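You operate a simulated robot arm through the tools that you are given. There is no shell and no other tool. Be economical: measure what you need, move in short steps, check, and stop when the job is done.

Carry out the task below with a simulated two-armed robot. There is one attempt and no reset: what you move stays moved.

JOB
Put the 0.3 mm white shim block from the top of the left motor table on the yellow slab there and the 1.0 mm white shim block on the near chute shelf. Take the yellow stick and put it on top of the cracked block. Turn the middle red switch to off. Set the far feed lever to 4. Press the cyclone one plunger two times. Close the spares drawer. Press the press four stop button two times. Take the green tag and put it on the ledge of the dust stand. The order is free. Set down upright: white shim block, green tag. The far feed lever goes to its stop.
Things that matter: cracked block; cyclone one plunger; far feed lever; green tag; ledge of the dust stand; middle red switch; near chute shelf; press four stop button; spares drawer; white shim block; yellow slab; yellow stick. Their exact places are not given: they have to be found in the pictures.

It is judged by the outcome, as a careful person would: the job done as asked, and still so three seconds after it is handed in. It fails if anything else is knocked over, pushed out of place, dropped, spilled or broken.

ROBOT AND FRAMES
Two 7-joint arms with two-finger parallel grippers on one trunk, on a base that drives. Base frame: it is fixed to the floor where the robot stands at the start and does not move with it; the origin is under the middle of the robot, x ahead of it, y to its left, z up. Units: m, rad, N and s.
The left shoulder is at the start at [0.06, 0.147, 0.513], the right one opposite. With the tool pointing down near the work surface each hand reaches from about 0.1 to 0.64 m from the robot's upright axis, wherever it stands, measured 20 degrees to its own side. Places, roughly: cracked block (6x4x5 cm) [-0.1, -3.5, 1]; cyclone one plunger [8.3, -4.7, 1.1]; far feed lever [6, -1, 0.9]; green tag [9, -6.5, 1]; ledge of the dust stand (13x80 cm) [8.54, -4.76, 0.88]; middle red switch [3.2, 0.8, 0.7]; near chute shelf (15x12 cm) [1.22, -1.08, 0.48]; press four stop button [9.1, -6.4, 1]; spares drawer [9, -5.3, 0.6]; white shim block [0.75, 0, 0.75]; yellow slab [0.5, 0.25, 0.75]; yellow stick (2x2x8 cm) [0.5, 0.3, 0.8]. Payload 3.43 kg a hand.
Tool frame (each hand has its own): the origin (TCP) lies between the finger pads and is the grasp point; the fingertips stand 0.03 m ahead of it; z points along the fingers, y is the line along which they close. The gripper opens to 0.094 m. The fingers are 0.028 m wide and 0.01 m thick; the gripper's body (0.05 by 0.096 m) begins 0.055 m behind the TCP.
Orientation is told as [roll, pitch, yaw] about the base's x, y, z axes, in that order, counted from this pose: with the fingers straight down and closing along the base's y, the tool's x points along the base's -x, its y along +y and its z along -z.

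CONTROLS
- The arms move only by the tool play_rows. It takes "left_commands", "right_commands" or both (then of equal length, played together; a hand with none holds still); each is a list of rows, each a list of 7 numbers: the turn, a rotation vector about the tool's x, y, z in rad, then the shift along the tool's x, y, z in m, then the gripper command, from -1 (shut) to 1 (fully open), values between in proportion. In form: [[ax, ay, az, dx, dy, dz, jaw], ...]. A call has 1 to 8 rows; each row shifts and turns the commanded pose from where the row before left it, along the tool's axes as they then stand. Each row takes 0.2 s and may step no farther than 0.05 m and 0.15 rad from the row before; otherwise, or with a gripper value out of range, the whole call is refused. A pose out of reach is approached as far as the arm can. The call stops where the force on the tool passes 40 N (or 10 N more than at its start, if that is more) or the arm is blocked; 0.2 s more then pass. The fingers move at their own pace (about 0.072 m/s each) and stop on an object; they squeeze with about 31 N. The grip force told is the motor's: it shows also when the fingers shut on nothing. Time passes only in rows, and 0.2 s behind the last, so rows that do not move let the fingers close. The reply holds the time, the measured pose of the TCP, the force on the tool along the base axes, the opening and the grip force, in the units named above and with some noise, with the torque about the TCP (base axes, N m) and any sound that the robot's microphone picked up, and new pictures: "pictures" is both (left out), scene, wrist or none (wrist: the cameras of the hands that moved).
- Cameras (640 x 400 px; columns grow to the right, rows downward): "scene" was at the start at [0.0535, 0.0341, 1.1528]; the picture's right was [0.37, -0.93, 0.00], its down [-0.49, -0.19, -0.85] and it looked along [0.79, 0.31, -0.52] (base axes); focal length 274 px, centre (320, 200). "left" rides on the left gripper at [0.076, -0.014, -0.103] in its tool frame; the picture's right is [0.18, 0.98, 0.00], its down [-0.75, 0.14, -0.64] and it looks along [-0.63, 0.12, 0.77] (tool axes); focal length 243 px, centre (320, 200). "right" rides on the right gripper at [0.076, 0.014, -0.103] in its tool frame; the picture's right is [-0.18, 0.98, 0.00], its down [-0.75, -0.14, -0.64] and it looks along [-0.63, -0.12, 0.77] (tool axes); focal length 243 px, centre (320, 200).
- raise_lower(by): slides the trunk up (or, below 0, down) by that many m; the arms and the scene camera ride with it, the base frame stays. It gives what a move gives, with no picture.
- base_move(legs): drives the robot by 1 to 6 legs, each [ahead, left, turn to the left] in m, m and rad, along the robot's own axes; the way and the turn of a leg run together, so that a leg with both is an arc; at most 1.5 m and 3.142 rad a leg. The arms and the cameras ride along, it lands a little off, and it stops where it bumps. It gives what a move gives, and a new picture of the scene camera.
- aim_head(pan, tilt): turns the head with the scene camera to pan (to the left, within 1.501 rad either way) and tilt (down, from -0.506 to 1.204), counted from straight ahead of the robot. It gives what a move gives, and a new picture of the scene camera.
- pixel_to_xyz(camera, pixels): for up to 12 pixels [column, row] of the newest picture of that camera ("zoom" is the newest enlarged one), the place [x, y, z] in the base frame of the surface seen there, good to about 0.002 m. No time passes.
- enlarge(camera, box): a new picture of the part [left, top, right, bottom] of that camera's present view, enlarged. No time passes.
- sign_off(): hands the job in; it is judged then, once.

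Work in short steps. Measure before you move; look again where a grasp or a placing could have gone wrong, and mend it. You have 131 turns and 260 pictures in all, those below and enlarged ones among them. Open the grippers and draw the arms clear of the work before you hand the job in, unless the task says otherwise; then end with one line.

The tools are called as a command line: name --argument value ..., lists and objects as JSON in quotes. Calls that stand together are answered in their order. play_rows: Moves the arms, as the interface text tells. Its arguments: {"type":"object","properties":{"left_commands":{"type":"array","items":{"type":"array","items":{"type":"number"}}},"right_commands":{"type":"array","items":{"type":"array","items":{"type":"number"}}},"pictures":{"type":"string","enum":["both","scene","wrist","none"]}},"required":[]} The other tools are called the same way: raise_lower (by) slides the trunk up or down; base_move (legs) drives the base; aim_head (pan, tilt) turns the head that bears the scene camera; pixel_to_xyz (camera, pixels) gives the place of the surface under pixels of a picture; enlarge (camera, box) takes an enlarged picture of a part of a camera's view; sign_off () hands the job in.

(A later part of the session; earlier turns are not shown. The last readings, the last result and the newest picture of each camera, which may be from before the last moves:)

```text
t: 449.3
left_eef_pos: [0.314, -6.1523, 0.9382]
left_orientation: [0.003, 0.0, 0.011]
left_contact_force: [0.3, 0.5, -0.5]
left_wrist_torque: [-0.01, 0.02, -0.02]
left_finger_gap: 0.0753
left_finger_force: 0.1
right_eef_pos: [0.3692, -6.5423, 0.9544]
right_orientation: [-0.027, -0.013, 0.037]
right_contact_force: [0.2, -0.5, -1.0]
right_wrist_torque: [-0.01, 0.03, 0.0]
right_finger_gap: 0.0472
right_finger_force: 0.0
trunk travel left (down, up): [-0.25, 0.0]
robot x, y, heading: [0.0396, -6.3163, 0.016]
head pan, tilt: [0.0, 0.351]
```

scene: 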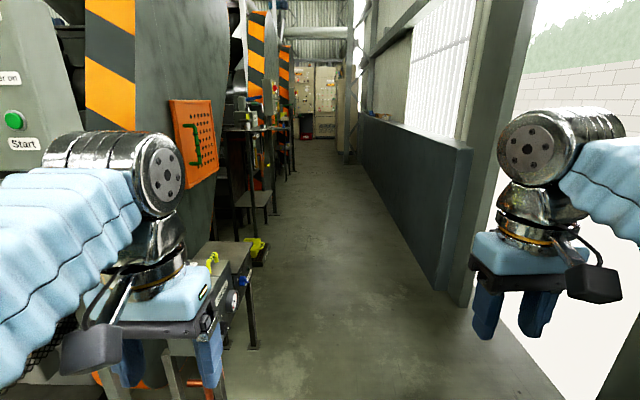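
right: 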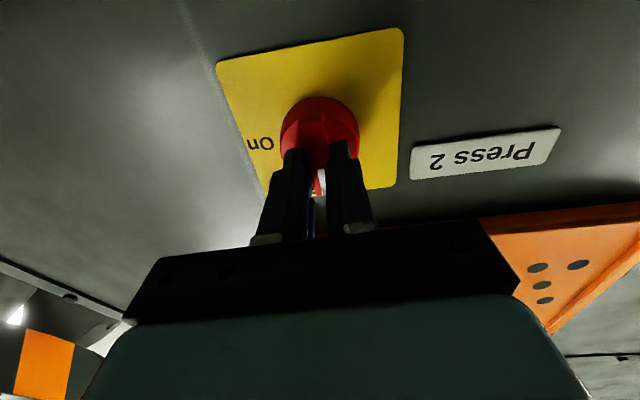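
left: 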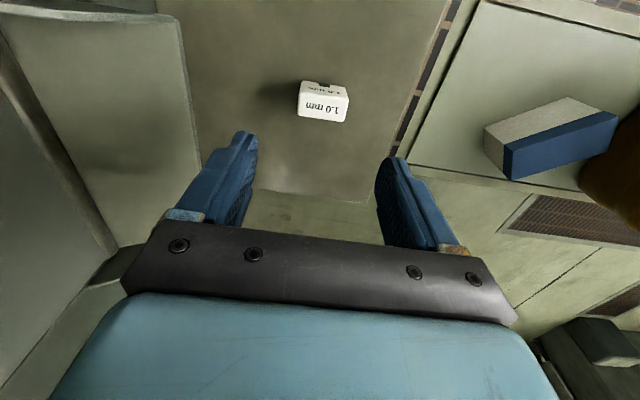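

pixel_to_xyz --camera "scene" --pixels '[[252, 348], [252, 245], [262, 250], [270, 222], [270, 195], [275, 120], [295, 165], [465, 305], [370, 180], [350, 160], [320, 137]]'

enlarge --camera "scene" --box '[220, 50, 380, 270]'

```text
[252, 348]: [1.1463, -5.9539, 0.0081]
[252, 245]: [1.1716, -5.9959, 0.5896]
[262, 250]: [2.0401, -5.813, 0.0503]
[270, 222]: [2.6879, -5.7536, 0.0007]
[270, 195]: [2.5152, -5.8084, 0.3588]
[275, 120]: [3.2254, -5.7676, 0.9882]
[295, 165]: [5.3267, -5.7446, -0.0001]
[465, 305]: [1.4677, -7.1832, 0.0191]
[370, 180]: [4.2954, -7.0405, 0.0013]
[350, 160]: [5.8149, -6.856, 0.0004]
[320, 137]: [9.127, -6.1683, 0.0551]
```

```text
1.82 times, centred on (300, 160) of scene
```

zoom: 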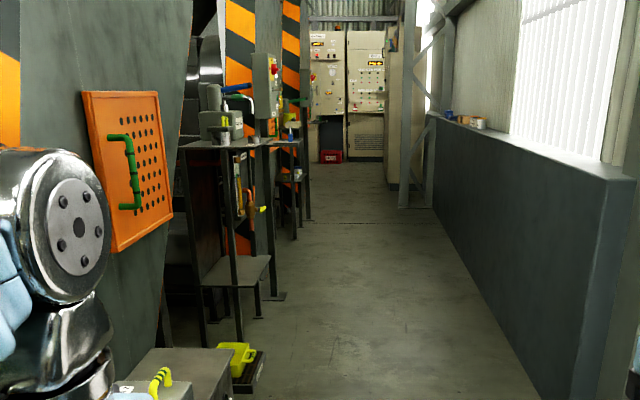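

pixel_to_xyz --camera "scene" --pixels '[[10, 230], [10, 300], [60, 190], [10, 370], [110, 150], [600, 150], [635, 170], [635, 215], [590, 285], [500, 150]]'

base_move --legs '[[1.4, -0.02, -0.016], [1.5, 0, 0]]'

```text
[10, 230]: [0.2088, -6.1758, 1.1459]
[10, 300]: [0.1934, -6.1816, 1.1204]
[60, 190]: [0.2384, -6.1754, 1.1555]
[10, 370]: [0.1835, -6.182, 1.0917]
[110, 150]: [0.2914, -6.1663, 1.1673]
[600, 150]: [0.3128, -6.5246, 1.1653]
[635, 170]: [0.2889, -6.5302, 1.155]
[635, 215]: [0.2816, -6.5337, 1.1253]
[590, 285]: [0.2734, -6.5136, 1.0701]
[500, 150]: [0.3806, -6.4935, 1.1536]
```

```text
t: 463.3
left_eef_pos: [3.2305, -6.17, 0.9374]
left_orientation: [0.002, 0.0, -0.008]
left_contact_force: [-0.5, 0.1, -0.6]
left_wrist_torque: [0.01, -0.06, 0.01]
left_finger_gap: 0.0751
left_finger_force: 0.2
right_eef_pos: [3.2787, -6.5596, 0.9537]
right_orientation: [-0.028, -0.012, 0.018]
right_contact_force: [-0.2, 0.3, -0.7]
right_wrist_torque: [-0.03, 0.02, -0.02]
right_finger_gap: 0.0469
right_finger_force: 0.1
trunk travel left (down, up): [-0.25, 0.0]
robot x, y, heading: [2.9504, -6.3294, -0.001]
head pan, tilt: [0.0, 0.351]
```

scene: 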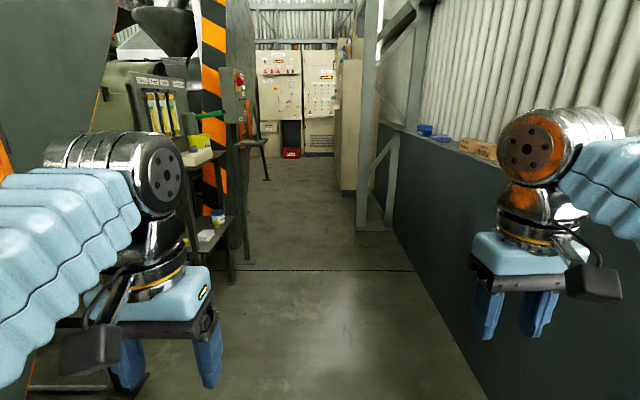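

The arms are well inside the body width. Continue 2.8 m east.

base_move --legs '[[1.4, 0, 0], [1.4, 0.03, 0]]'

aim_head --pan 0.25 --tilt 0.3

```text
t: 476.8
left_eef_pos: [6.0075, -6.1222, 0.9386]
left_orientation: [0.001, -0.001, 0.001]
left_contact_force: [0.6, -0.4, 0.1]
left_wrist_torque: [-0.03, 0.06, -0.01]
left_finger_gap: 0.0752
left_finger_force: 0.0
right_eef_pos: [6.0593, -6.5111, 0.954]
right_orientation: [-0.027, -0.011, 0.028]
right_contact_force: [0.6, -0.5, -0.5]
right_wrist_torque: [-0.04, -0.01, -0.02]
right_finger_gap: 0.047
right_finger_force: 0.0
trunk travel left (down, up): [-0.25, 0.0]
robot x, y, heading: [5.7292, -6.2807, 0.009]
head pan, tilt: [0.0, 0.351]
```

scene: 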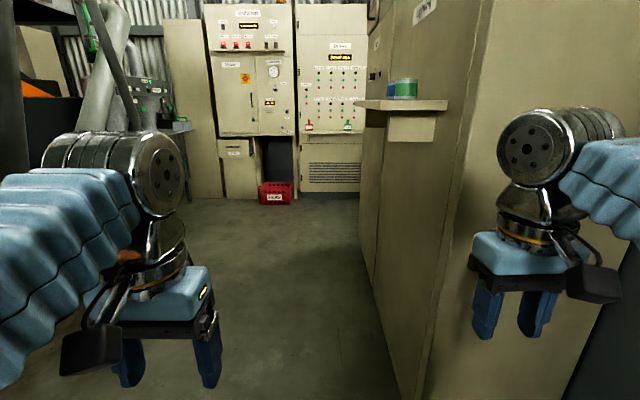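

```text
t: 477.6
left_eef_pos: [6.0075, -6.1219, 0.9374]
left_orientation: [0.004, -0.001, 0.003]
left_contact_force: [-0.1, 0.1, -1.1]
left_wrist_torque: [0.01, 0.01, 0.02]
left_finger_gap: 0.0751
left_finger_force: 0.0
right_eef_pos: [6.06, -6.5103, 0.9546]
right_orientation: [-0.027, -0.013, 0.028]
right_contact_force: [1.1, -0.8, 0.1]
right_wrist_torque: [0.01, 0.02, -0.01]
right_finger_gap: 0.0472
right_finger_force: 0.1
trunk travel left (down, up): [-0.25, 0.0]
robot x, y, heading: [5.7279, -6.2817, 0.014]
head pan, tilt: [0.25, 0.3]
```

scene: 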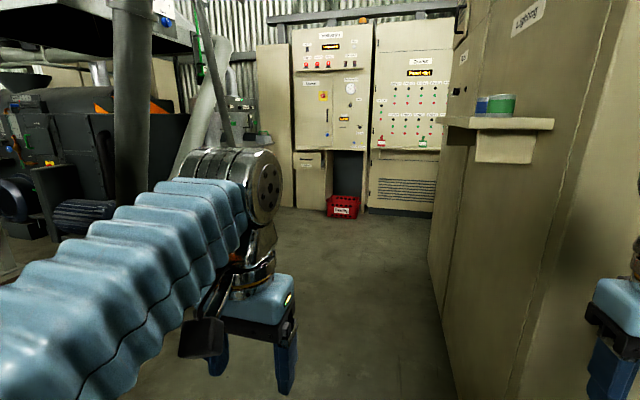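

Panels ahead: cabinets with tags and the drawer. Measure the near cabinet corner and the panels.

pixel_to_xyz --camera "scene" --pixels '[[455, 390], [430, 250], [445, 125], [550, 122], [423, 142], [381, 142], [415, 120], [315, 185], [340, 205], [245, 140], [280, 200], [135, 190]]'

base_move --legs '[[0.3, 0.45, 0], [1.1, 0.1, 0]]'

aim_head --pan -0.1 --tilt 0.3

```text
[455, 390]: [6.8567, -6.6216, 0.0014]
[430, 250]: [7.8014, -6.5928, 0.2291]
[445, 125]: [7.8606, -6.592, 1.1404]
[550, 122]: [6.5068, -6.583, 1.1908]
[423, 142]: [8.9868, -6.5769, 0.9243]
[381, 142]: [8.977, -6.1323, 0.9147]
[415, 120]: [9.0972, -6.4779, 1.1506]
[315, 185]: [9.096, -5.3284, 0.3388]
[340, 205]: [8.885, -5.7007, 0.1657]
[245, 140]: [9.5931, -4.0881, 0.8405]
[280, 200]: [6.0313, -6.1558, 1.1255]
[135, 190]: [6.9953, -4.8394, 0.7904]
```

```text
t: 486.0
left_eef_pos: [7.4105, -5.551, 0.9378]
left_orientation: [0.002, 0.0, 0.013]
left_contact_force: [0.5, 0.1, 0.1]
left_wrist_torque: [-0.01, -0.02, 0.03]
left_finger_gap: 0.075
left_finger_force: 0.1
right_eef_pos: [7.4668, -5.9399, 0.9543]
right_orientation: [-0.028, -0.012, 0.036]
right_contact_force: [0.2, -0.3, -0.2]
right_wrist_torque: [0.02, 0.02, -0.02]
right_finger_gap: 0.0469
right_finger_force: 0.0
trunk travel left (down, up): [-0.25, 0.0]
robot x, y, heading: [7.132, -5.719, 0.02]
head pan, tilt: [0.25, 0.3]
```

scene: 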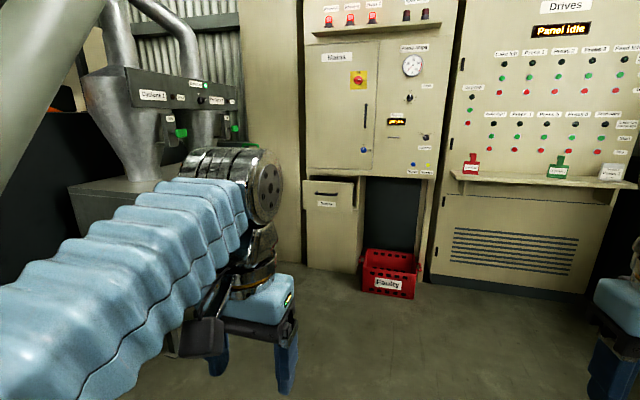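

```text
t: 486.8
left_eef_pos: [7.4114, -5.5517, 0.9375]
left_orientation: [0.002, 0.001, 0.012]
left_contact_force: [-0.3, 0.2, -0.2]
left_wrist_torque: [-0.01, -0.04, -0.03]
left_finger_gap: 0.0752
left_finger_force: 0.1
right_eef_pos: [7.4675, -5.9403, 0.955]
right_orientation: [-0.029, -0.012, 0.036]
right_contact_force: [-0.4, 0.0, -0.8]
right_wrist_torque: [0.03, -0.02, -0.02]
right_finger_gap: 0.0467
right_finger_force: 0.1
trunk travel left (down, up): [-0.25, 0.0]
robot x, y, heading: [7.1336, -5.7157, 0.016]
head pan, tilt: [-0.099, 0.3]
```

scene: 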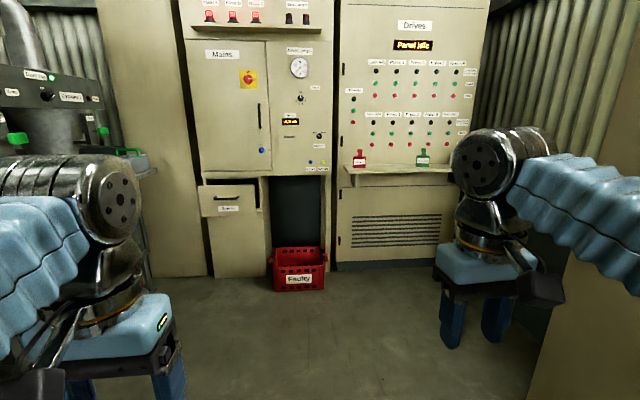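

Zoom on the Drives panel to read labels.

enlarge --camera "scene" --box '[338, 50, 482, 180]'

enlarge --camera "scene" --box '[185, 165, 345, 265]'

```text
3.08 times, centred on (410, 115) of scene
```

zoom: 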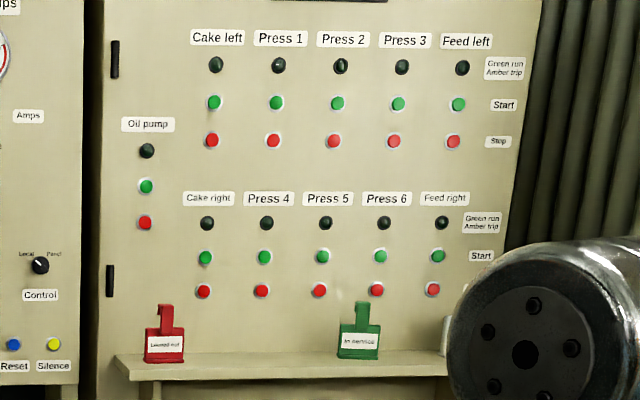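

```text
4.00 times, centred on (265, 215) of scene
```

zoom: 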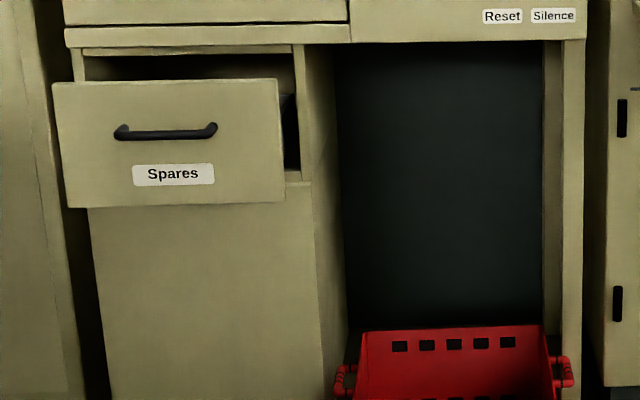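

pixel_to_xyz --camera "scene" --pixels '[[391.2, 144.5], [394, 150], [372, 145], [422, 162], [423, 152], [413, 167], [431, 167], [232, 199], [205, 200], [262, 195], [228, 192], [285, 268]]'

base_move --legs '[[1.2, 0, 0], [0.05, -0.6, -0.015]]'

aim_head --pan -0.1 --tilt 0.3

```text
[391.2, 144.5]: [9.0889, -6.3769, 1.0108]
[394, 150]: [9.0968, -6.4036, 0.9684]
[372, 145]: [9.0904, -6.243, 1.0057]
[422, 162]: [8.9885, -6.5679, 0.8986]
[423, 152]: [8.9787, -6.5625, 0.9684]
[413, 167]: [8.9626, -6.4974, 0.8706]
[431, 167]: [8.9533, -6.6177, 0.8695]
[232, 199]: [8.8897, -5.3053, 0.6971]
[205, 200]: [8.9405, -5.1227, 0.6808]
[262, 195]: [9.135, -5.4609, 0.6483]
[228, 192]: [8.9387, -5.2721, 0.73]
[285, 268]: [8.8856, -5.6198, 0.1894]
```

```text
t: 495.9
left_eef_pos: [8.6605, -6.1354, 0.9375]
left_orientation: [0.0, 0.0, -0.015]
left_contact_force: [0.6, -0.8, 0.1]
left_wrist_torque: [-0.02, -0.01, -0.05]
left_finger_gap: 0.0754
left_finger_force: 0.0
right_eef_pos: [8.706, -6.5278, 0.9545]
right_orientation: [-0.029, -0.012, 0.01]
right_contact_force: [-0.7, 0.4, -0.5]
right_wrist_torque: [0.02, -0.01, 0.01]
right_finger_gap: 0.047
right_finger_force: 0.1
trunk travel left (down, up): [-0.25, 0.0]
robot x, y, heading: [8.3781, -6.2957, -0.01]
head pan, tilt: [-0.099, 0.3]
```

scene: 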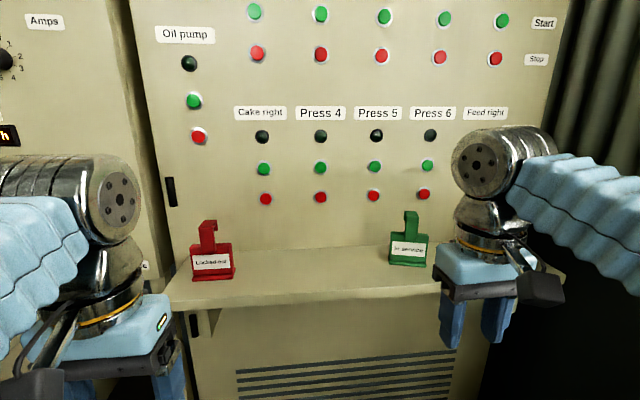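

```text
t: 496.5
left_eef_pos: [8.661, -6.1382, 0.937]
left_orientation: [0.001, -0.002, -0.014]
left_contact_force: [-0.4, 0.3, 0.6]
left_wrist_torque: [0.01, 0.03, 0.01]
left_finger_gap: 0.0751
left_finger_force: 0.1
right_eef_pos: [8.7067, -6.5271, 0.9548]
right_orientation: [-0.029, -0.012, 0.012]
right_contact_force: [0.0, -0.3, 0.1]
right_wrist_torque: [-0.01, -0.02, -0.02]
right_finger_gap: 0.0469
right_finger_force: 0.1
trunk travel left (down, up): [-0.25, 0.0]
robot x, y, heading: [8.3806, -6.294, -0.009]
head pan, tilt: [-0.099, 0.3]
```

scene: 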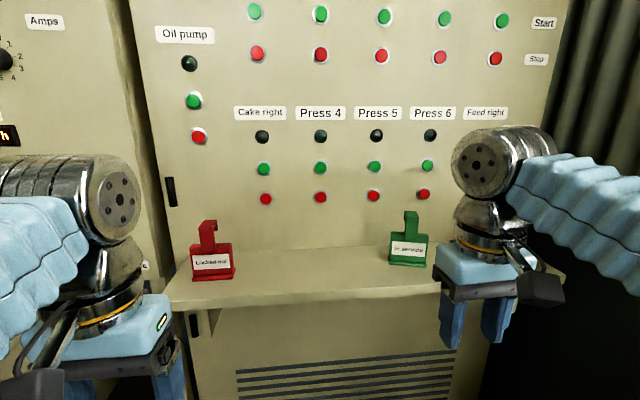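

enlarge --camera "scene" --box '[280, 100, 440, 280]'

pixel_to_xyz --camera "scene" --pixels '[[320, 197], [320, 190], [325, 203], [340, 197], [408, 252], [392, 263], [426, 264], [411, 215], [418, 228], [410, 240], [400, 275], [320, 285]]'

```text
2.22 times, centred on (360, 190) of scene
```

zoom: 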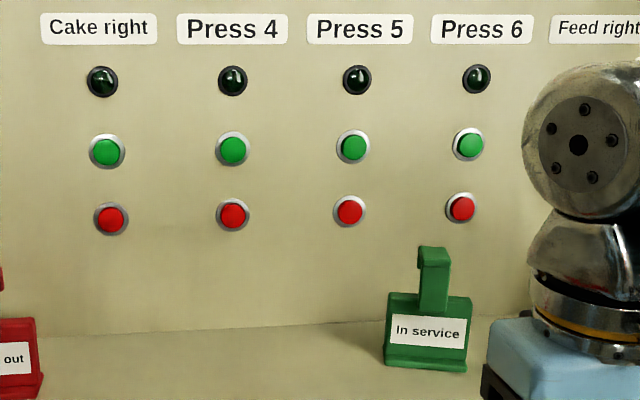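

```text
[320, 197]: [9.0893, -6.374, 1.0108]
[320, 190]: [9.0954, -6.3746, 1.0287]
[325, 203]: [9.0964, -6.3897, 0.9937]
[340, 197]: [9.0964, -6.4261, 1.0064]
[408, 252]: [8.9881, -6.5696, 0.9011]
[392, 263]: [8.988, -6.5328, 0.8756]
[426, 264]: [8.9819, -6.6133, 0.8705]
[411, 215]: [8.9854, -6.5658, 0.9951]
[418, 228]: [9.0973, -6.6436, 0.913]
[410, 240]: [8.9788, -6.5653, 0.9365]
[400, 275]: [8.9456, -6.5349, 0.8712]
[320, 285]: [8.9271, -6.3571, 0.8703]
```

Press 4 stop button at (9.089,−6.374,1.011). Pitch the right hand forward (closed) and shift the base left 0.12.

play_rows --right_commands '[[-0.029, -0.13, 0.01, 0, 0, 0, -1], [0, -0.145, 0, 0, 0, 0, -1], [0, -0.145, 0, 0, 0, 0, -1], [0, -0.145, 0, 0, 0, 0, -1], [0, -0.145, 0, 0, 0, 0, -1], [0, -0.145, 0, 0, 0, 0, -1], [0, -0.145, 0, 0, 0, 0, -1], [0, -0.145, 0, 0, 0, 0, -1]]' --pictures "none"

base_move --legs '[[0.02, 0.12, 0.01]]'

play_rows --right_commands '[[0, -0.145, 0, 0, 0, 0, -1], [0, -0.145, 0, 0, 0, 0, -1], [0, -0.12, 0, 0, 0, 0, -1], [0, 0, 0, -0.03, 0, 0, -1], [0, 0, 0, -0.025, 0, 0, -1]]' --pictures "scene"

```text
t: 498.3
left_eef_pos: [8.6611, -6.137, 0.9387]
left_orientation: [0.003, 0.0, -0.014]
left_contact_force: [-0.6, 0.7, -1.1]
left_wrist_torque: [-0.01, 0.0, 0.0]
left_finger_gap: 0.0752
left_finger_force: 0.1
right_eef_pos: [8.7056, -6.5284, 0.9542]
right_orientation: [0.001, -1.159, 0.001]
right_contact_force: [0.4, -0.1, -0.3]
right_wrist_torque: [0.03, 0.04, 0.01]
right_finger_gap: 0.0
right_finger_force: 30.5
trunk travel left (down, up): [-0.25, 0.0]
robot x, y, heading: [8.3773, -6.297, -0.003]
head pan, tilt: [-0.099, 0.3]
```

```text
t: 499.5
left_eef_pos: [8.6785, -6.0143, 0.9385]
left_orientation: [0.0, 0.002, -0.003]
left_contact_force: [0.6, 0.5, 0.0]
left_wrist_torque: [0.06, -0.03, -0.03]
left_finger_gap: 0.0752
left_finger_force: 0.1
right_eef_pos: [8.7297, -6.4033, 0.9544]
right_orientation: [0.003, -1.157, 0.011]
right_contact_force: [-0.5, -0.1, 0.2]
right_wrist_torque: [0.0, -0.02, 0.01]
right_finger_gap: 0.0001
right_finger_force: 31.3
trunk travel left (down, up): [-0.25, 0.0]
robot x, y, heading: [8.3989, -6.1766, 0.004]
head pan, tilt: [-0.099, 0.3]
```

scene: 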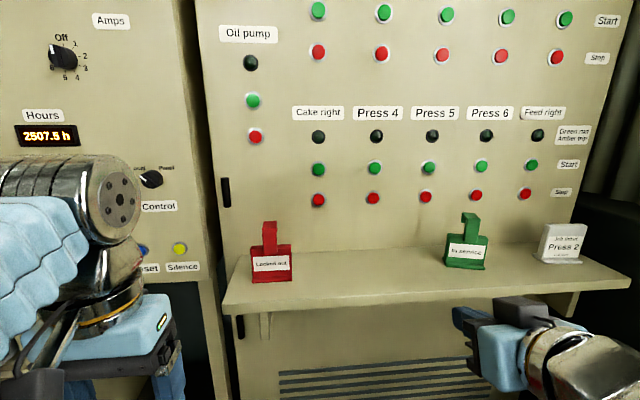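

```text
t: 500.7
left_eef_pos: [8.6784, -6.0136, 0.9386]
left_orientation: [0.003, 0.001, -0.004]
left_contact_force: [1.1, 0.7, 0.1]
left_wrist_torque: [-0.02, -0.03, -0.01]
left_finger_gap: 0.0753
left_finger_force: 0.1
right_eef_pos: [8.7285, -6.4042, 1.0088]
right_orientation: [0.386, -1.564, -0.374]
right_contact_force: [-0.3, -1.1, 0.3]
right_wrist_torque: [0.02, -0.01, -0.01]
right_finger_gap: 0.0
right_finger_force: 31.4
trunk travel left (down, up): [-0.25, 0.0]
robot x, y, heading: [8.4006, -6.178, 0.0]
head pan, tilt: [-0.099, 0.3]
```

scene: 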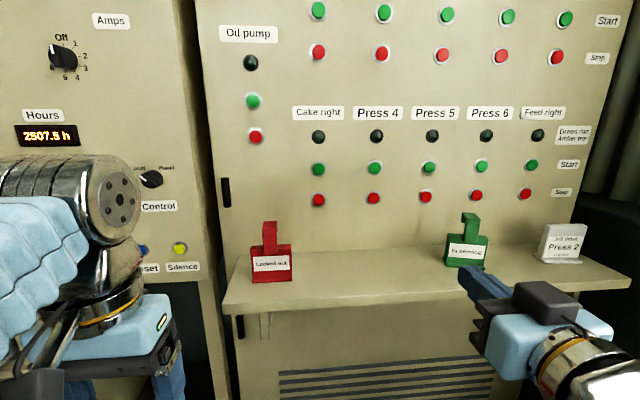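

Level at z 1.009. Move left 30 mm and advance 0.28 m toward the button.

play_rows --right_commands '[[0, 0, 0, 0, 0.015, 0.045, -1], [0, 0, 0, 0, 0.015, 0.045, -1], [0, 0, 0, 0, 0, 0.045, -1], [0, 0, 0, 0, 0, 0.045, -1], [0, 0, 0, 0, 0, 0.045, -1], [0, 0, 0, 0, 0, 0.045, -1], [0, 0, 0, -0.002, 0, 0.025, -1], [0, 0, 0, 0, 0, 0, -1]]' --pictures "scene"

enlarge --camera "scene" --box '[300, 130, 460, 250]'

```text
t: 502.5
left_eef_pos: [8.6788, -6.0135, 0.9379]
left_orientation: [0.002, -0.002, -0.003]
left_contact_force: [-0.5, -0.7, 0.6]
left_wrist_torque: [0.0, 0.01, -0.02]
left_finger_gap: 0.0753
left_finger_force: 0.0
right_eef_pos: [9.0245, -6.3703, 1.0081]
right_orientation: [0.445, -1.568, -0.429]
right_contact_force: [-0.3, 0.2, -0.1]
right_wrist_torque: [-0.02, -0.02, 0.01]
right_finger_gap: 0.0
right_finger_force: 30.8
trunk travel left (down, up): [-0.25, 0.0]
robot x, y, heading: [8.4007, -6.1759, 0.006]
head pan, tilt: [-0.099, 0.3]
```

scene: 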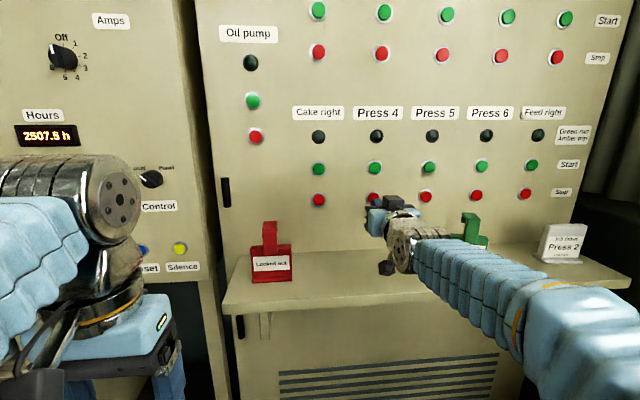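

```text
3.33 times, centred on (380, 190) of scene
```

zoom: 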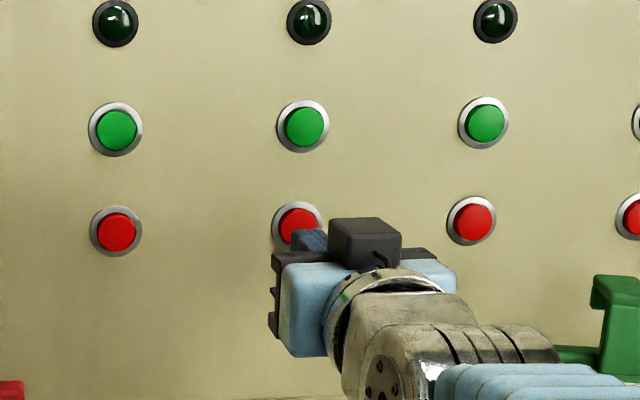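

Now press: advance past contact by ~7 mm, then back off.

play_rows --right_commands '[[0, 0, 0, -0.002, -0.003, 0.028, -1], [0, 0, 0, 0, 0, 0.008, -1], [0, 0, 0, 0, 0, 0.004, -1], [0, 0, 0, 0, 0, 0.003, -1], [0, 0, 0, 0, 0, 0, -1]]' --pictures "none"

```text
t: 503.7
left_eef_pos: [8.679, -6.0142, 0.9386]
left_orientation: [0.001, 0.001, -0.004]
left_contact_force: [1.1, -0.5, 0.0]
left_wrist_torque: [0.0, -0.04, -0.01]
left_finger_gap: 0.0752
left_finger_force: 0.1
right_eef_pos: [9.0663, -6.372, 1.0128]
right_orientation: [0.358, -1.567, -0.347]
right_contact_force: [-11.5, -0.3, -5.6]
right_wrist_torque: [-0.03, 0.16, -0.01]
right_finger_gap: 0.0002
right_finger_force: 31.2
trunk travel left (down, up): [-0.25, 0.0]
robot x, y, heading: [8.3988, -6.1721, 0.004]
head pan, tilt: [-0.099, 0.3]
heard: click
```

Click heard: one press. Release fully, then press once more.

play_rows --right_commands '[[0, 0, 0, 0, 0, -0.02, -1], [0, 0, 0, 0, 0, 0, -1], [0, 0, 0, 0, 0, 0, -1]]' --pictures "none"

play_rows --right_commands '[[0, 0, 0, 0, 0, 0.012, -1], [0, 0, 0, 0, 0, 0.005, -1], [0, 0, 0, 0, 0, 0.004, -1], [0, 0, 0, 0, 0, 0, -1]]' --pictures "none"

```text
t: 504.5
left_eef_pos: [8.6786, -6.014, 0.9384]
left_orientation: [0.002, -0.001, -0.006]
left_contact_force: [-0.4, 0.1, 0.2]
left_wrist_torque: [0.01, 0.01, 0.0]
left_finger_gap: 0.0751
left_finger_force: 0.1
right_eef_pos: [9.0456, -6.3725, 1.0126]
right_orientation: [0.295, -1.57, -0.281]
right_contact_force: [0.3, 0.1, 0.9]
right_wrist_torque: [0.01, 0.03, 0.02]
right_finger_gap: 0.0003
right_finger_force: 30.7
trunk travel left (down, up): [-0.25, 0.0]
robot x, y, heading: [8.4029, -6.1733, 0.001]
head pan, tilt: [-0.099, 0.3]
```

```text
t: 505.5
left_eef_pos: [8.6787, -6.0131, 0.9369]
left_orientation: [0.003, 0.0, -0.003]
left_contact_force: [-0.3, 1.2, -0.2]
left_wrist_torque: [0.02, -0.01, 0.0]
left_finger_gap: 0.0753
left_finger_force: 0.1
right_eef_pos: [9.0668, -6.3712, 1.0123]
right_orientation: [0.418, -1.565, -0.407]
right_contact_force: [-18.2, -1.6, -7.7]
right_wrist_torque: [0.05, 0.18, -0.11]
right_finger_gap: 0.0
right_finger_force: 31.0
trunk travel left (down, up): [-0.25, 0.0]
robot x, y, heading: [8.4039, -6.1752, 0.001]
head pan, tilt: [-0.099, 0.3]
heard: click
```

Two clicks in all. Retreat and move in front of the green tag with opened fingers.

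play_rows --right_commands '[[0, 0, 0, 0, 0, -0.045, -1], [0, 0, 0, 0, 0, -0.045, -1], [0, 0, 0, 0, 0, -0.045, -1], [0, 0, 0, 0, -0.02, -0.04, 0.3], [0, 0, 0, 0.015, -0.035, -0.03, 0.3], [0, 0, 0, 0.015, -0.035, 0, 0.3], [0, 0, 0, 0, 0, 0, 0.3]]' --pictures "scene"

enlarge --camera "scene" --box '[420, 195, 516, 285]'

```text
t: 507.1
left_eef_pos: [8.6796, -6.0145, 0.938]
left_orientation: [0.002, 0.0, -0.004]
left_contact_force: [-0.5, 0.2, 0.4]
left_wrist_torque: [0.01, 0.0, 0.03]
left_finger_gap: 0.0754
left_finger_force: 0.0
right_eef_pos: [8.8656, -6.4659, 0.9815]
right_orientation: [0.146, -1.568, -0.133]
right_contact_force: [-0.9, -0.6, -0.4]
right_wrist_torque: [0.02, 0.0, -0.01]
right_finger_gap: 0.0611
right_finger_force: 0.1
trunk travel left (down, up): [-0.25, 0.0]
robot x, y, heading: [8.3958, -6.1732, 0.001]
head pan, tilt: [-0.099, 0.3]
```

scene: 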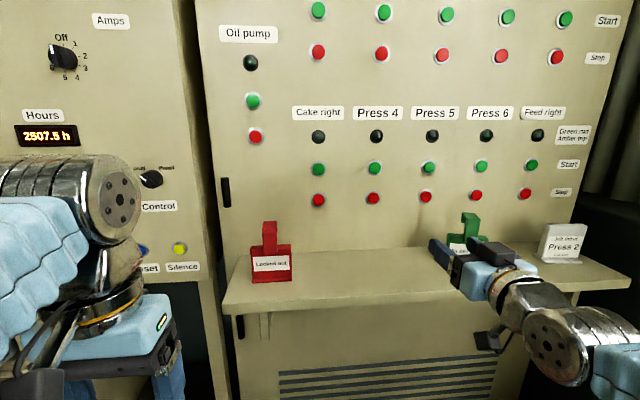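

```text
4.44 times, centred on (468, 240) of scene
```

zoom: 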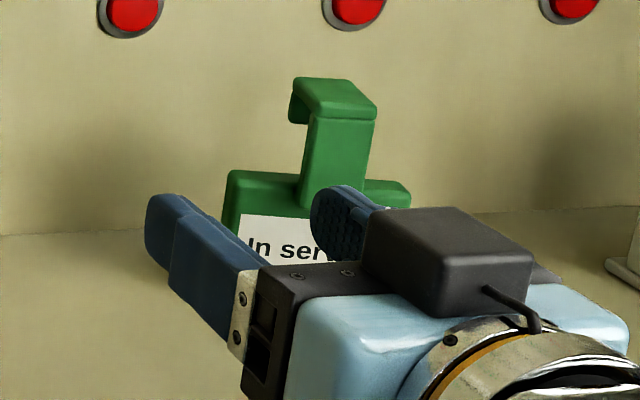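

pixel_to_xyz --camera "zoom" --pixels '[[340, 150], [308, 150], [308, 180], [368, 150], [340, 90], [300, 90], [295, 115], [345, 115], [240, 190], [400, 190], [270, 175], [320, 85]]'

```text
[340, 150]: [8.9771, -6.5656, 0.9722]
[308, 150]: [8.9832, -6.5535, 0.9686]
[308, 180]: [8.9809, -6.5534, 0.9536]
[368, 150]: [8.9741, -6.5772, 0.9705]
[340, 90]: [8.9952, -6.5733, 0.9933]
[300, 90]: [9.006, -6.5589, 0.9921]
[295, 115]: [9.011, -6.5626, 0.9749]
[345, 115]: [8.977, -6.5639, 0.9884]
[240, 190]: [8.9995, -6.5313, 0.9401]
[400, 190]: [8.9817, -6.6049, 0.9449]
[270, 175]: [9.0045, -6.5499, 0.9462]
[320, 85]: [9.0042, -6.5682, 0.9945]
```

The tag is yawed ≈ −0.24; stem centre ≈ (8.985,−6.567), z 0.95–0.99. Turn the hand to match, shift sideways, then approach.

play_rows --right_commands '[[0.12, 0, 0, 0, 0, 0, 0.3], [0.12, 0, 0, 0, 0, 0, 0.3], [0, 0, 0, 0.008, -0.035, 0.01, 0.3], [0, 0, 0, 0.008, -0.035, 0.01, 0.3], [0, 0, 0, 0, 0, 0.04, 0.3], [0, 0, 0, 0, 0, 0, 0.3]]' --pictures "both"

```text
t: 508.5
left_eef_pos: [8.6794, -6.0136, 0.9383]
left_orientation: [0.001, -0.001, -0.004]
left_contact_force: [0.4, 0.0, 0.0]
left_wrist_torque: [0.0, -0.01, -0.02]
left_finger_gap: 0.0755
left_finger_force: 0.1
right_eef_pos: [8.9069, -6.5469, 0.9672]
right_orientation: [0.025, -1.567, -0.252]
right_contact_force: [-0.2, 0.1, 0.5]
right_wrist_torque: [0.02, 0.0, 0.03]
right_finger_gap: 0.0613
right_finger_force: 0.0
trunk travel left (down, up): [-0.25, 0.0]
robot x, y, heading: [8.4023, -6.1761, 0.007]
head pan, tilt: [-0.099, 0.3]
```

scene: 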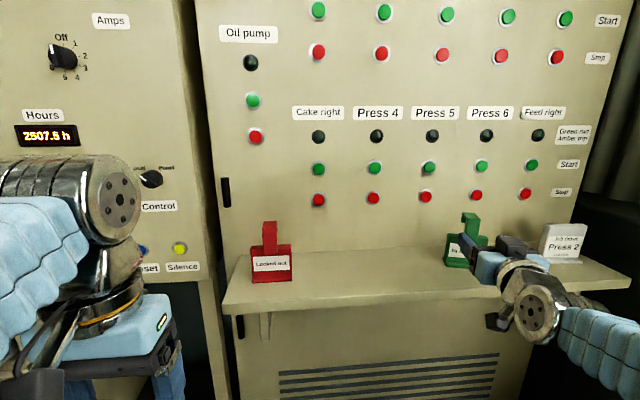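
right: 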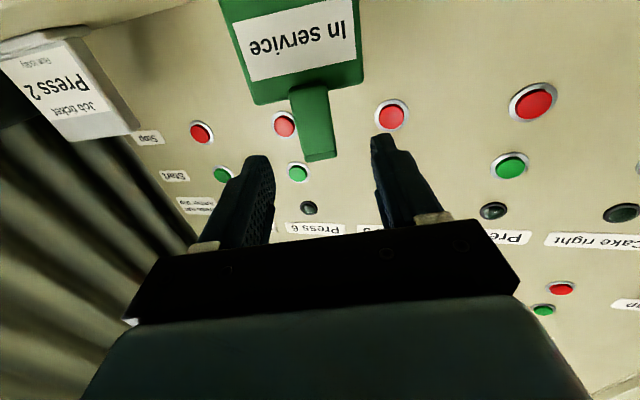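

Centred. Advance 80 mm, grip the stem.

play_rows --right_commands '[[0, 0, 0, 0, 0, 0.04, 0.3], [0, 0, 0, 0, 0, 0.038, 0.3], [0, 0, 0, 0, 0, 0, 0.3], [0, 0, 0, 0, 0, 0, -1], [0, 0, 0, 0, 0, 0, -1], [0, 0, 0, 0, 0, 0, -1]]' --pictures "wrist"

```text
t: 509.9
left_eef_pos: [8.68, -6.0132, 0.9385]
left_orientation: [0.002, 0.002, -0.003]
left_contact_force: [-0.1, 0.3, -0.3]
left_wrist_torque: [0.01, 0.02, 0.01]
left_finger_gap: 0.075
left_finger_force: 0.0
right_eef_pos: [8.9828, -6.5626, 0.9661]
right_orientation: [0.072, -1.566, -0.296]
right_contact_force: [0.3, -0.5, 0.0]
right_wrist_torque: [0.01, 0.01, -0.01]
right_finger_gap: 0.032
right_finger_force: 31.2
trunk travel left (down, up): [-0.25, 0.0]
robot x, y, heading: [8.4041, -6.1735, 0.01]
head pan, tilt: [-0.099, 0.3]
```

right: 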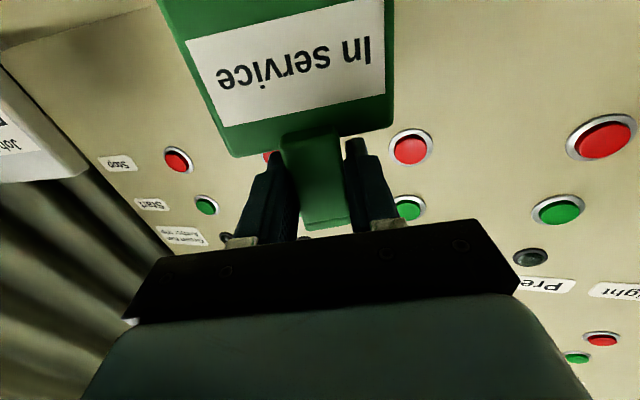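

Gripped. Lift 40 mm and pull back.

play_rows --right_commands '[[0, 0, 0, -0.02, 0, 0, -1], [0, 0, 0, -0.025, 0, 0, -1], [0, 0, 0, 0, 0, -0.045, -1], [0, 0, 0, 0, 0, -0.045, -1], [0, 0, 0, 0, 0.01, -0.045, -1], [0, 0, 0, 0, 0.02, -0.04, -1], [0, 0, 0, 0, 0.02, -0.04, -1]]' --pictures "both"

```text
t: 511.5
left_eef_pos: [8.6801, -6.0136, 0.9375]
left_orientation: [0.002, 0.0, -0.002]
left_contact_force: [-0.3, 0.1, -0.6]
left_wrist_torque: [0.0, 0.0, 0.0]
left_finger_gap: 0.0755
left_finger_force: 0.2
right_eef_pos: [8.7848, -6.4676, 1.0109]
right_orientation: [0.088, -1.565, -0.312]
right_contact_force: [1.0, -0.8, -0.2]
right_wrist_torque: [0.0, -0.02, 0.02]
right_finger_gap: 0.0317
right_finger_force: 31.0
trunk travel left (down, up): [-0.25, 0.0]
robot x, y, heading: [8.4016, -6.1767, 0.008]
head pan, tilt: [-0.099, 0.3]
```

scene: 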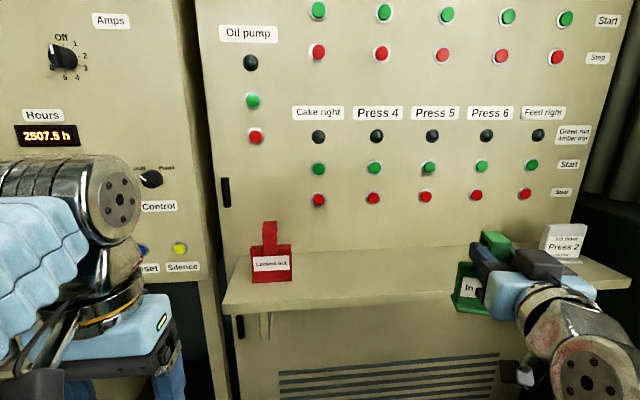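
right: 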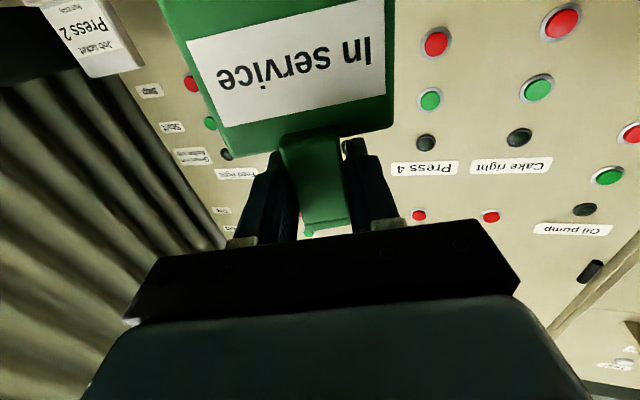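

Tag held upright. Drive left to the spares drawer: the left hand will push on its handle.

base_move --legs '[[0, 0.74, 0], [0.1, 0, 0]]'

aim_head --pan 0.2 --tilt 0.75

```text
t: 516.3
left_eef_pos: [8.7778, -5.2656, 0.9393]
left_orientation: [0.004, 0.001, -0.006]
left_contact_force: [0.4, 0.0, 0.2]
left_wrist_torque: [0.02, -0.04, -0.01]
left_finger_gap: 0.075
left_finger_force: 0.1
right_eef_pos: [8.8821, -5.7211, 1.0106]
right_orientation: [0.087, -1.568, -0.317]
right_contact_force: [-0.2, 0.6, -1.2]
right_wrist_torque: [0.01, 0.0, 0.01]
right_finger_gap: 0.0316
right_finger_force: 30.8
trunk travel left (down, up): [-0.25, 0.0]
robot x, y, heading: [8.4974, -5.4251, -0.002]
head pan, tilt: [-0.099, 0.3]
```

scene: 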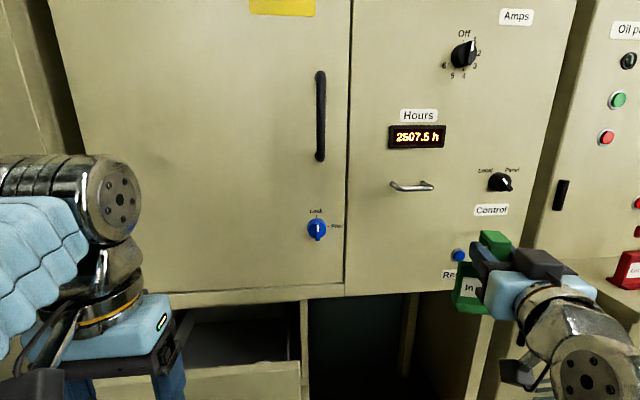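

```text
t: 517.2
left_eef_pos: [8.7785, -5.2674, 0.9379]
left_orientation: [0.002, 0.001, -0.007]
left_contact_force: [-0.1, 0.6, 0.3]
left_wrist_torque: [-0.01, 0.01, 0.01]
left_finger_gap: 0.0752
left_finger_force: 0.0
right_eef_pos: [8.8833, -5.7214, 1.0108]
right_orientation: [0.058, -1.566, -0.289]
right_contact_force: [0.0, -0.7, -0.5]
right_wrist_torque: [-0.01, 0.01, 0.0]
right_finger_gap: 0.0319
right_finger_force: 31.0
trunk travel left (down, up): [-0.25, 0.0]
robot x, y, heading: [8.5021, -5.4268, -0.001]
head pan, tilt: [0.201, 0.75]
5 turns are left
```

scene: 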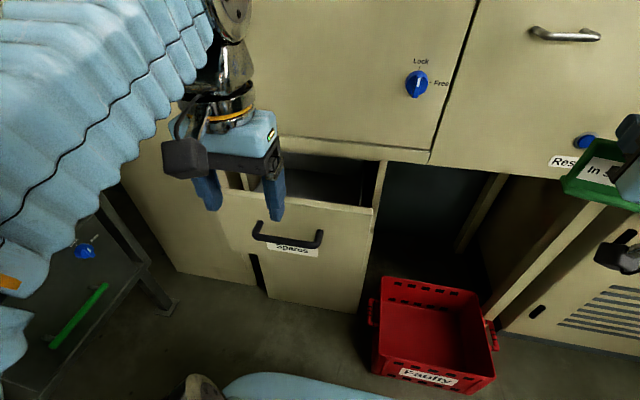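

Five turns remain, so I chain: push the drawer shut by its handle (bar at x≈8.889, z≈0.697) with the left hand, withdraw, then drive to face the dust stand and look.

play_rows --left_commands '[[0, 0, 0, 0, -0.004, 0.047, -1], [0, 0, 0, 0, -0.004, 0.047, -1], [0, 0, 0, 0, -0.004, 0.047, -1], [0, 0, 0, 0, -0.004, 0.048, -1], [0, 0, 0, 0, -0.004, 0.047, -1], [0, 0, 0, 0, 0, 0, -1]]' --pictures "none"

play_rows --left_commands '[[0, 0, 0, -0.04, 0, 0, -1], [0, 0, 0, -0.04, 0, 0, -1], [0, 0, 0, -0.04, 0, 0, -1], [0, 0, 0, -0.04, 0, 0, -1], [0, 0, 0, -0.04, 0, 0, -1], [0, 0, 0, -0.04, 0, 0, -1], [0, 0, 0, -0.03, 0, 0, -1], [0, 0, 0, -0.03, 0, 0, -1]]' --pictures "scene"

play_rows --left_commands '[[0, 0, 0, 0.045, 0, 0, -1], [0, 0, 0, 0.045, 0, 0, -1], [0, 0, 0, 0.045, 0, 0, -1], [0, 0, 0, 0.04, 0, -0.025, -1], [0, 0, 0, 0.02, 0, -0.045, -1], [0, 0, 0, 0, 0, -0.049, -1], [0, 0, 0, 0, 0, -0.049, -1], [0, 0, 0, 0, 0, -0.049, -1]]' --pictures "scene"

base_move --legs '[[-0.4, 0, 0], [0, 0, 1.571]]'

aim_head --pan -0.2 --tilt 0.3

enlarge --camera "scene" --box '[240, 90, 460, 290]'

```text
t: 518.6
left_eef_pos: [8.7771, -5.2851, 0.7014]
left_orientation: [0.002, -0.002, -0.006]
left_contact_force: [-0.4, 0.1, 0.8]
left_wrist_torque: [0.02, 0.02, 0.01]
left_finger_gap: 0.0
left_finger_force: 30.8
right_eef_pos: [8.882, -5.7215, 1.0112]
right_orientation: [0.033, -1.566, -0.264]
right_contact_force: [0.7, 0.7, -1.3]
right_wrist_torque: [-0.01, 0.04, -0.02]
right_finger_gap: 0.0318
right_finger_force: 31.5
trunk travel left (down, up): [-0.25, 0.0]
robot x, y, heading: [8.5, -5.4237, 0.004]
head pan, tilt: [0.201, 0.75]
```

```text
t: 520.2
left_eef_pos: [9.032, -5.2889, 0.7007]
left_orientation: [0.008, 0.023, -0.004]
left_contact_force: [-9.3, 0.6, 4.2]
left_wrist_torque: [0.05, -0.04, 0.16]
left_finger_gap: 0.0001
left_finger_force: 31.2
right_eef_pos: [8.8822, -5.7204, 1.0118]
right_orientation: [0.057, -1.567, -0.287]
right_contact_force: [-0.8, -0.1, -2.2]
right_wrist_torque: [0.0, -0.03, -0.01]
right_finger_gap: 0.0318
right_finger_force: 31.2
trunk travel left (down, up): [-0.25, 0.0]
robot x, y, heading: [8.4995, -5.4262, 0.004]
head pan, tilt: [0.201, 0.75]
stopped in row 7 (left hand): the force on the tool passed its limit at 72 N (the readings are from after the stop); the commanded pose is now the measured one
```

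scene: 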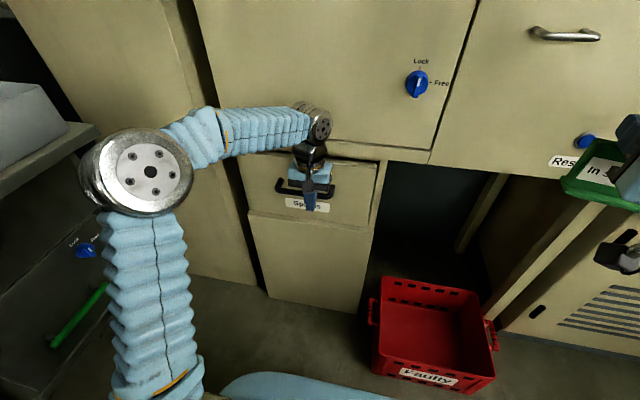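

```text
t: 522.0
left_eef_pos: [8.8411, -5.2879, 0.9223]
left_orientation: [0.006, 0.023, -0.006]
left_contact_force: [-0.3, 0.8, 0.1]
left_wrist_torque: [-0.02, -0.02, 0.01]
left_finger_gap: 0.0001
left_finger_force: 30.9
right_eef_pos: [8.8834, -5.7204, 1.011]
right_orientation: [0.061, -1.566, -0.289]
right_contact_force: [0.5, -0.6, -1.4]
right_wrist_torque: [-0.01, 0.04, 0.01]
right_finger_gap: 0.0316
right_finger_force: 31.6
trunk travel left (down, up): [-0.25, 0.0]
robot x, y, heading: [8.4985, -5.424, 0.001]
head pan, tilt: [0.201, 0.75]
```

scene: 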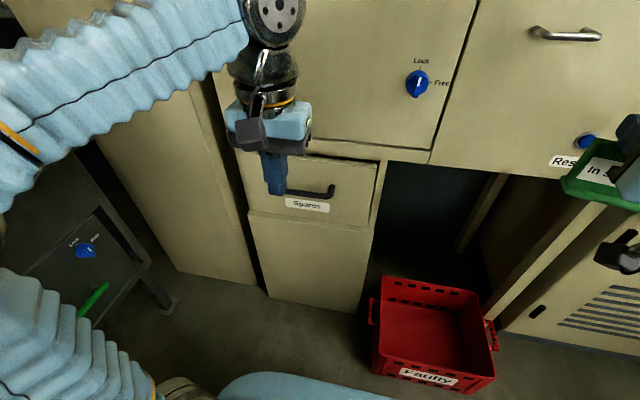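

```text
t: 528.3
left_eef_pos: [7.9607, -5.0851, 0.9217]
left_orientation: [0.005, 0.02, 1.564]
left_contact_force: [0.4, 0.7, 0.3]
left_wrist_torque: [0.01, -0.02, -0.02]
left_finger_gap: 0.0
left_finger_force: 31.5
right_eef_pos: [8.3935, -5.0434, 1.0112]
right_orientation: [0.065, -1.565, 1.275]
right_contact_force: [-0.6, -0.5, -1.0]
right_wrist_torque: [0.01, -0.01, -0.01]
right_finger_gap: 0.0315
right_finger_force: 30.8
trunk travel left (down, up): [-0.25, 0.0]
robot x, y, heading: [8.1001, -5.4266, 1.571]
head pan, tilt: [0.201, 0.75]
```

scene: 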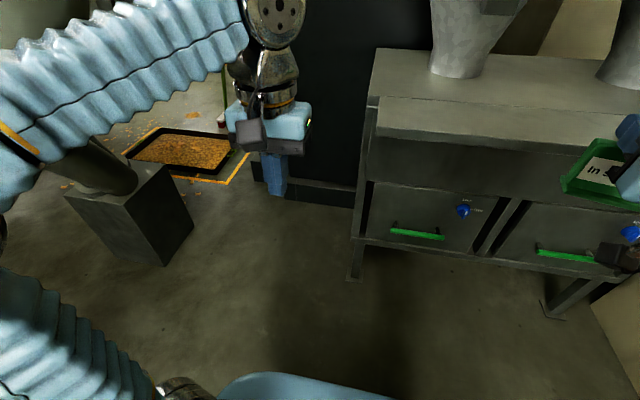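

```text
t: 529.2
left_eef_pos: [7.9613, -5.0853, 0.9218]
left_orientation: [0.005, 0.019, 1.564]
left_contact_force: [0.8, 0.1, -0.2]
left_wrist_torque: [-0.01, 0.0, -0.03]
left_finger_gap: 0.0
left_finger_force: 30.7
right_eef_pos: [8.3951, -5.0434, 1.0103]
right_orientation: [0.059, -1.566, 1.282]
right_contact_force: [0.3, 0.1, -1.3]
right_wrist_torque: [-0.02, -0.01, -0.01]
right_finger_gap: 0.0315
right_finger_force: 30.8
trunk travel left (down, up): [-0.25, 0.0]
robot x, y, heading: [8.0984, -5.4259, 1.569]
head pan, tilt: [-0.201, 0.3]
```

scene: 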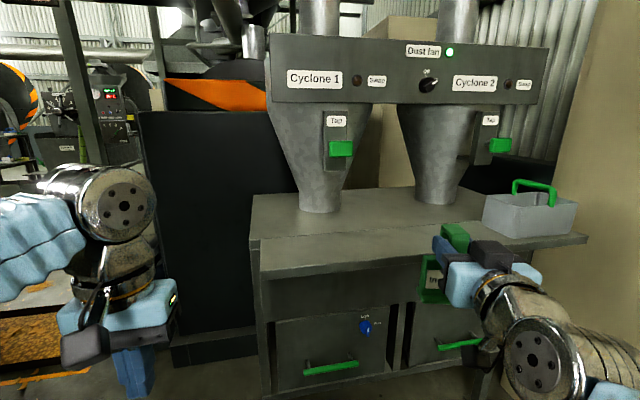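

```text
2.00 times, centred on (350, 190) of scene
4 turns are left
```

zoom: 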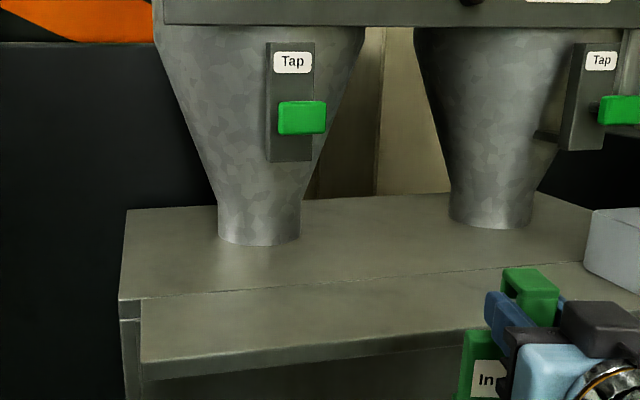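

Drawer is shut. The cyclone one plunger is the green block at (341,148). Measure it and the ledge, and square up the right hand.

pixel_to_xyz --camera "scene" --pixels '[[341, 148], [332, 148], [351, 148], [341, 143], [341, 154], [336, 165], [400, 258], [340, 262], [400, 240], [340, 245], [460, 228], [490, 232]]'

pixel_to_xyz --camera "scene" --pixels '[[400, 264], [340, 268], [400, 248], [330, 225], [265, 270], [585, 240], [318, 207], [440, 198], [430, 255], [432, 290], [440, 262], [520, 225]]'

play_rows --right_commands '[[-0.115, 0, 0, 0, 0, 0, -1], [-0.115, 0, 0, -0.015, 0, 0, -1], [0, 0, 0, 0, 0, 0, -1]]' --pictures "both"

```text
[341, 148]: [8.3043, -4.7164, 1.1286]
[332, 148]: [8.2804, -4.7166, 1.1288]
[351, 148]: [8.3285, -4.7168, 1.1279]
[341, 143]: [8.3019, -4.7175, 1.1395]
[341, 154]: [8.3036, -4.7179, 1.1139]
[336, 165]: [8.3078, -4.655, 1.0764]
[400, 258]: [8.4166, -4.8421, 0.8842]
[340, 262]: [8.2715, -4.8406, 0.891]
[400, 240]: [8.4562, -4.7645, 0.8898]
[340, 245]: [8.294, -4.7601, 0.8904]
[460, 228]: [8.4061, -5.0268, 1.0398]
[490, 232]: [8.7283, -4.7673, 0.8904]
```

```text
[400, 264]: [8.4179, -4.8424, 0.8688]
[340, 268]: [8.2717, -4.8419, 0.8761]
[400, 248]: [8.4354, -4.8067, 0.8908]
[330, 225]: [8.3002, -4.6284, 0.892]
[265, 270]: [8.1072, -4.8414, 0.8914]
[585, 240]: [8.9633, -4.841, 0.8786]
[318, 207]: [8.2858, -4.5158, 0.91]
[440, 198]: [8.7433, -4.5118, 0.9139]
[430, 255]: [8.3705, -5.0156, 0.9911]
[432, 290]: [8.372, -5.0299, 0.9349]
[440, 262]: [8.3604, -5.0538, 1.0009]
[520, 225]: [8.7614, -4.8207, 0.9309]
```

```text
t: 530.0
left_eef_pos: [7.9613, -5.0851, 0.9216]
left_orientation: [0.005, 0.021, 1.564]
left_contact_force: [0.3, -0.4, -0.6]
left_wrist_torque: [0.02, -0.03, 0.01]
left_finger_gap: 0.0002
left_finger_force: 30.8
right_eef_pos: [8.395, -5.0429, 1.026]
right_orientation: [0.283, -1.566, 1.289]
right_contact_force: [0.6, -0.1, -0.7]
right_wrist_torque: [0.02, 0.01, 0.05]
right_finger_gap: 0.0315
right_finger_force: 30.6
trunk travel left (down, up): [-0.25, 0.0]
robot x, y, heading: [8.1008, -5.4278, 1.572]
head pan, tilt: [-0.201, 0.3]
3 turns are left
```

scene: 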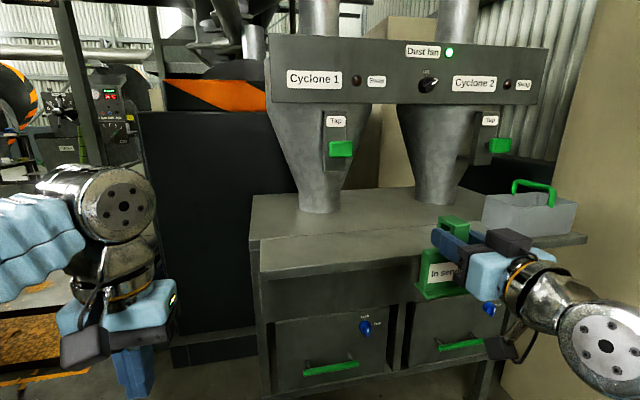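
right: 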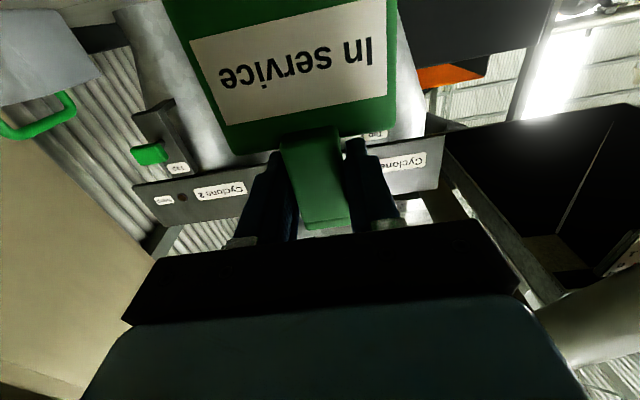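

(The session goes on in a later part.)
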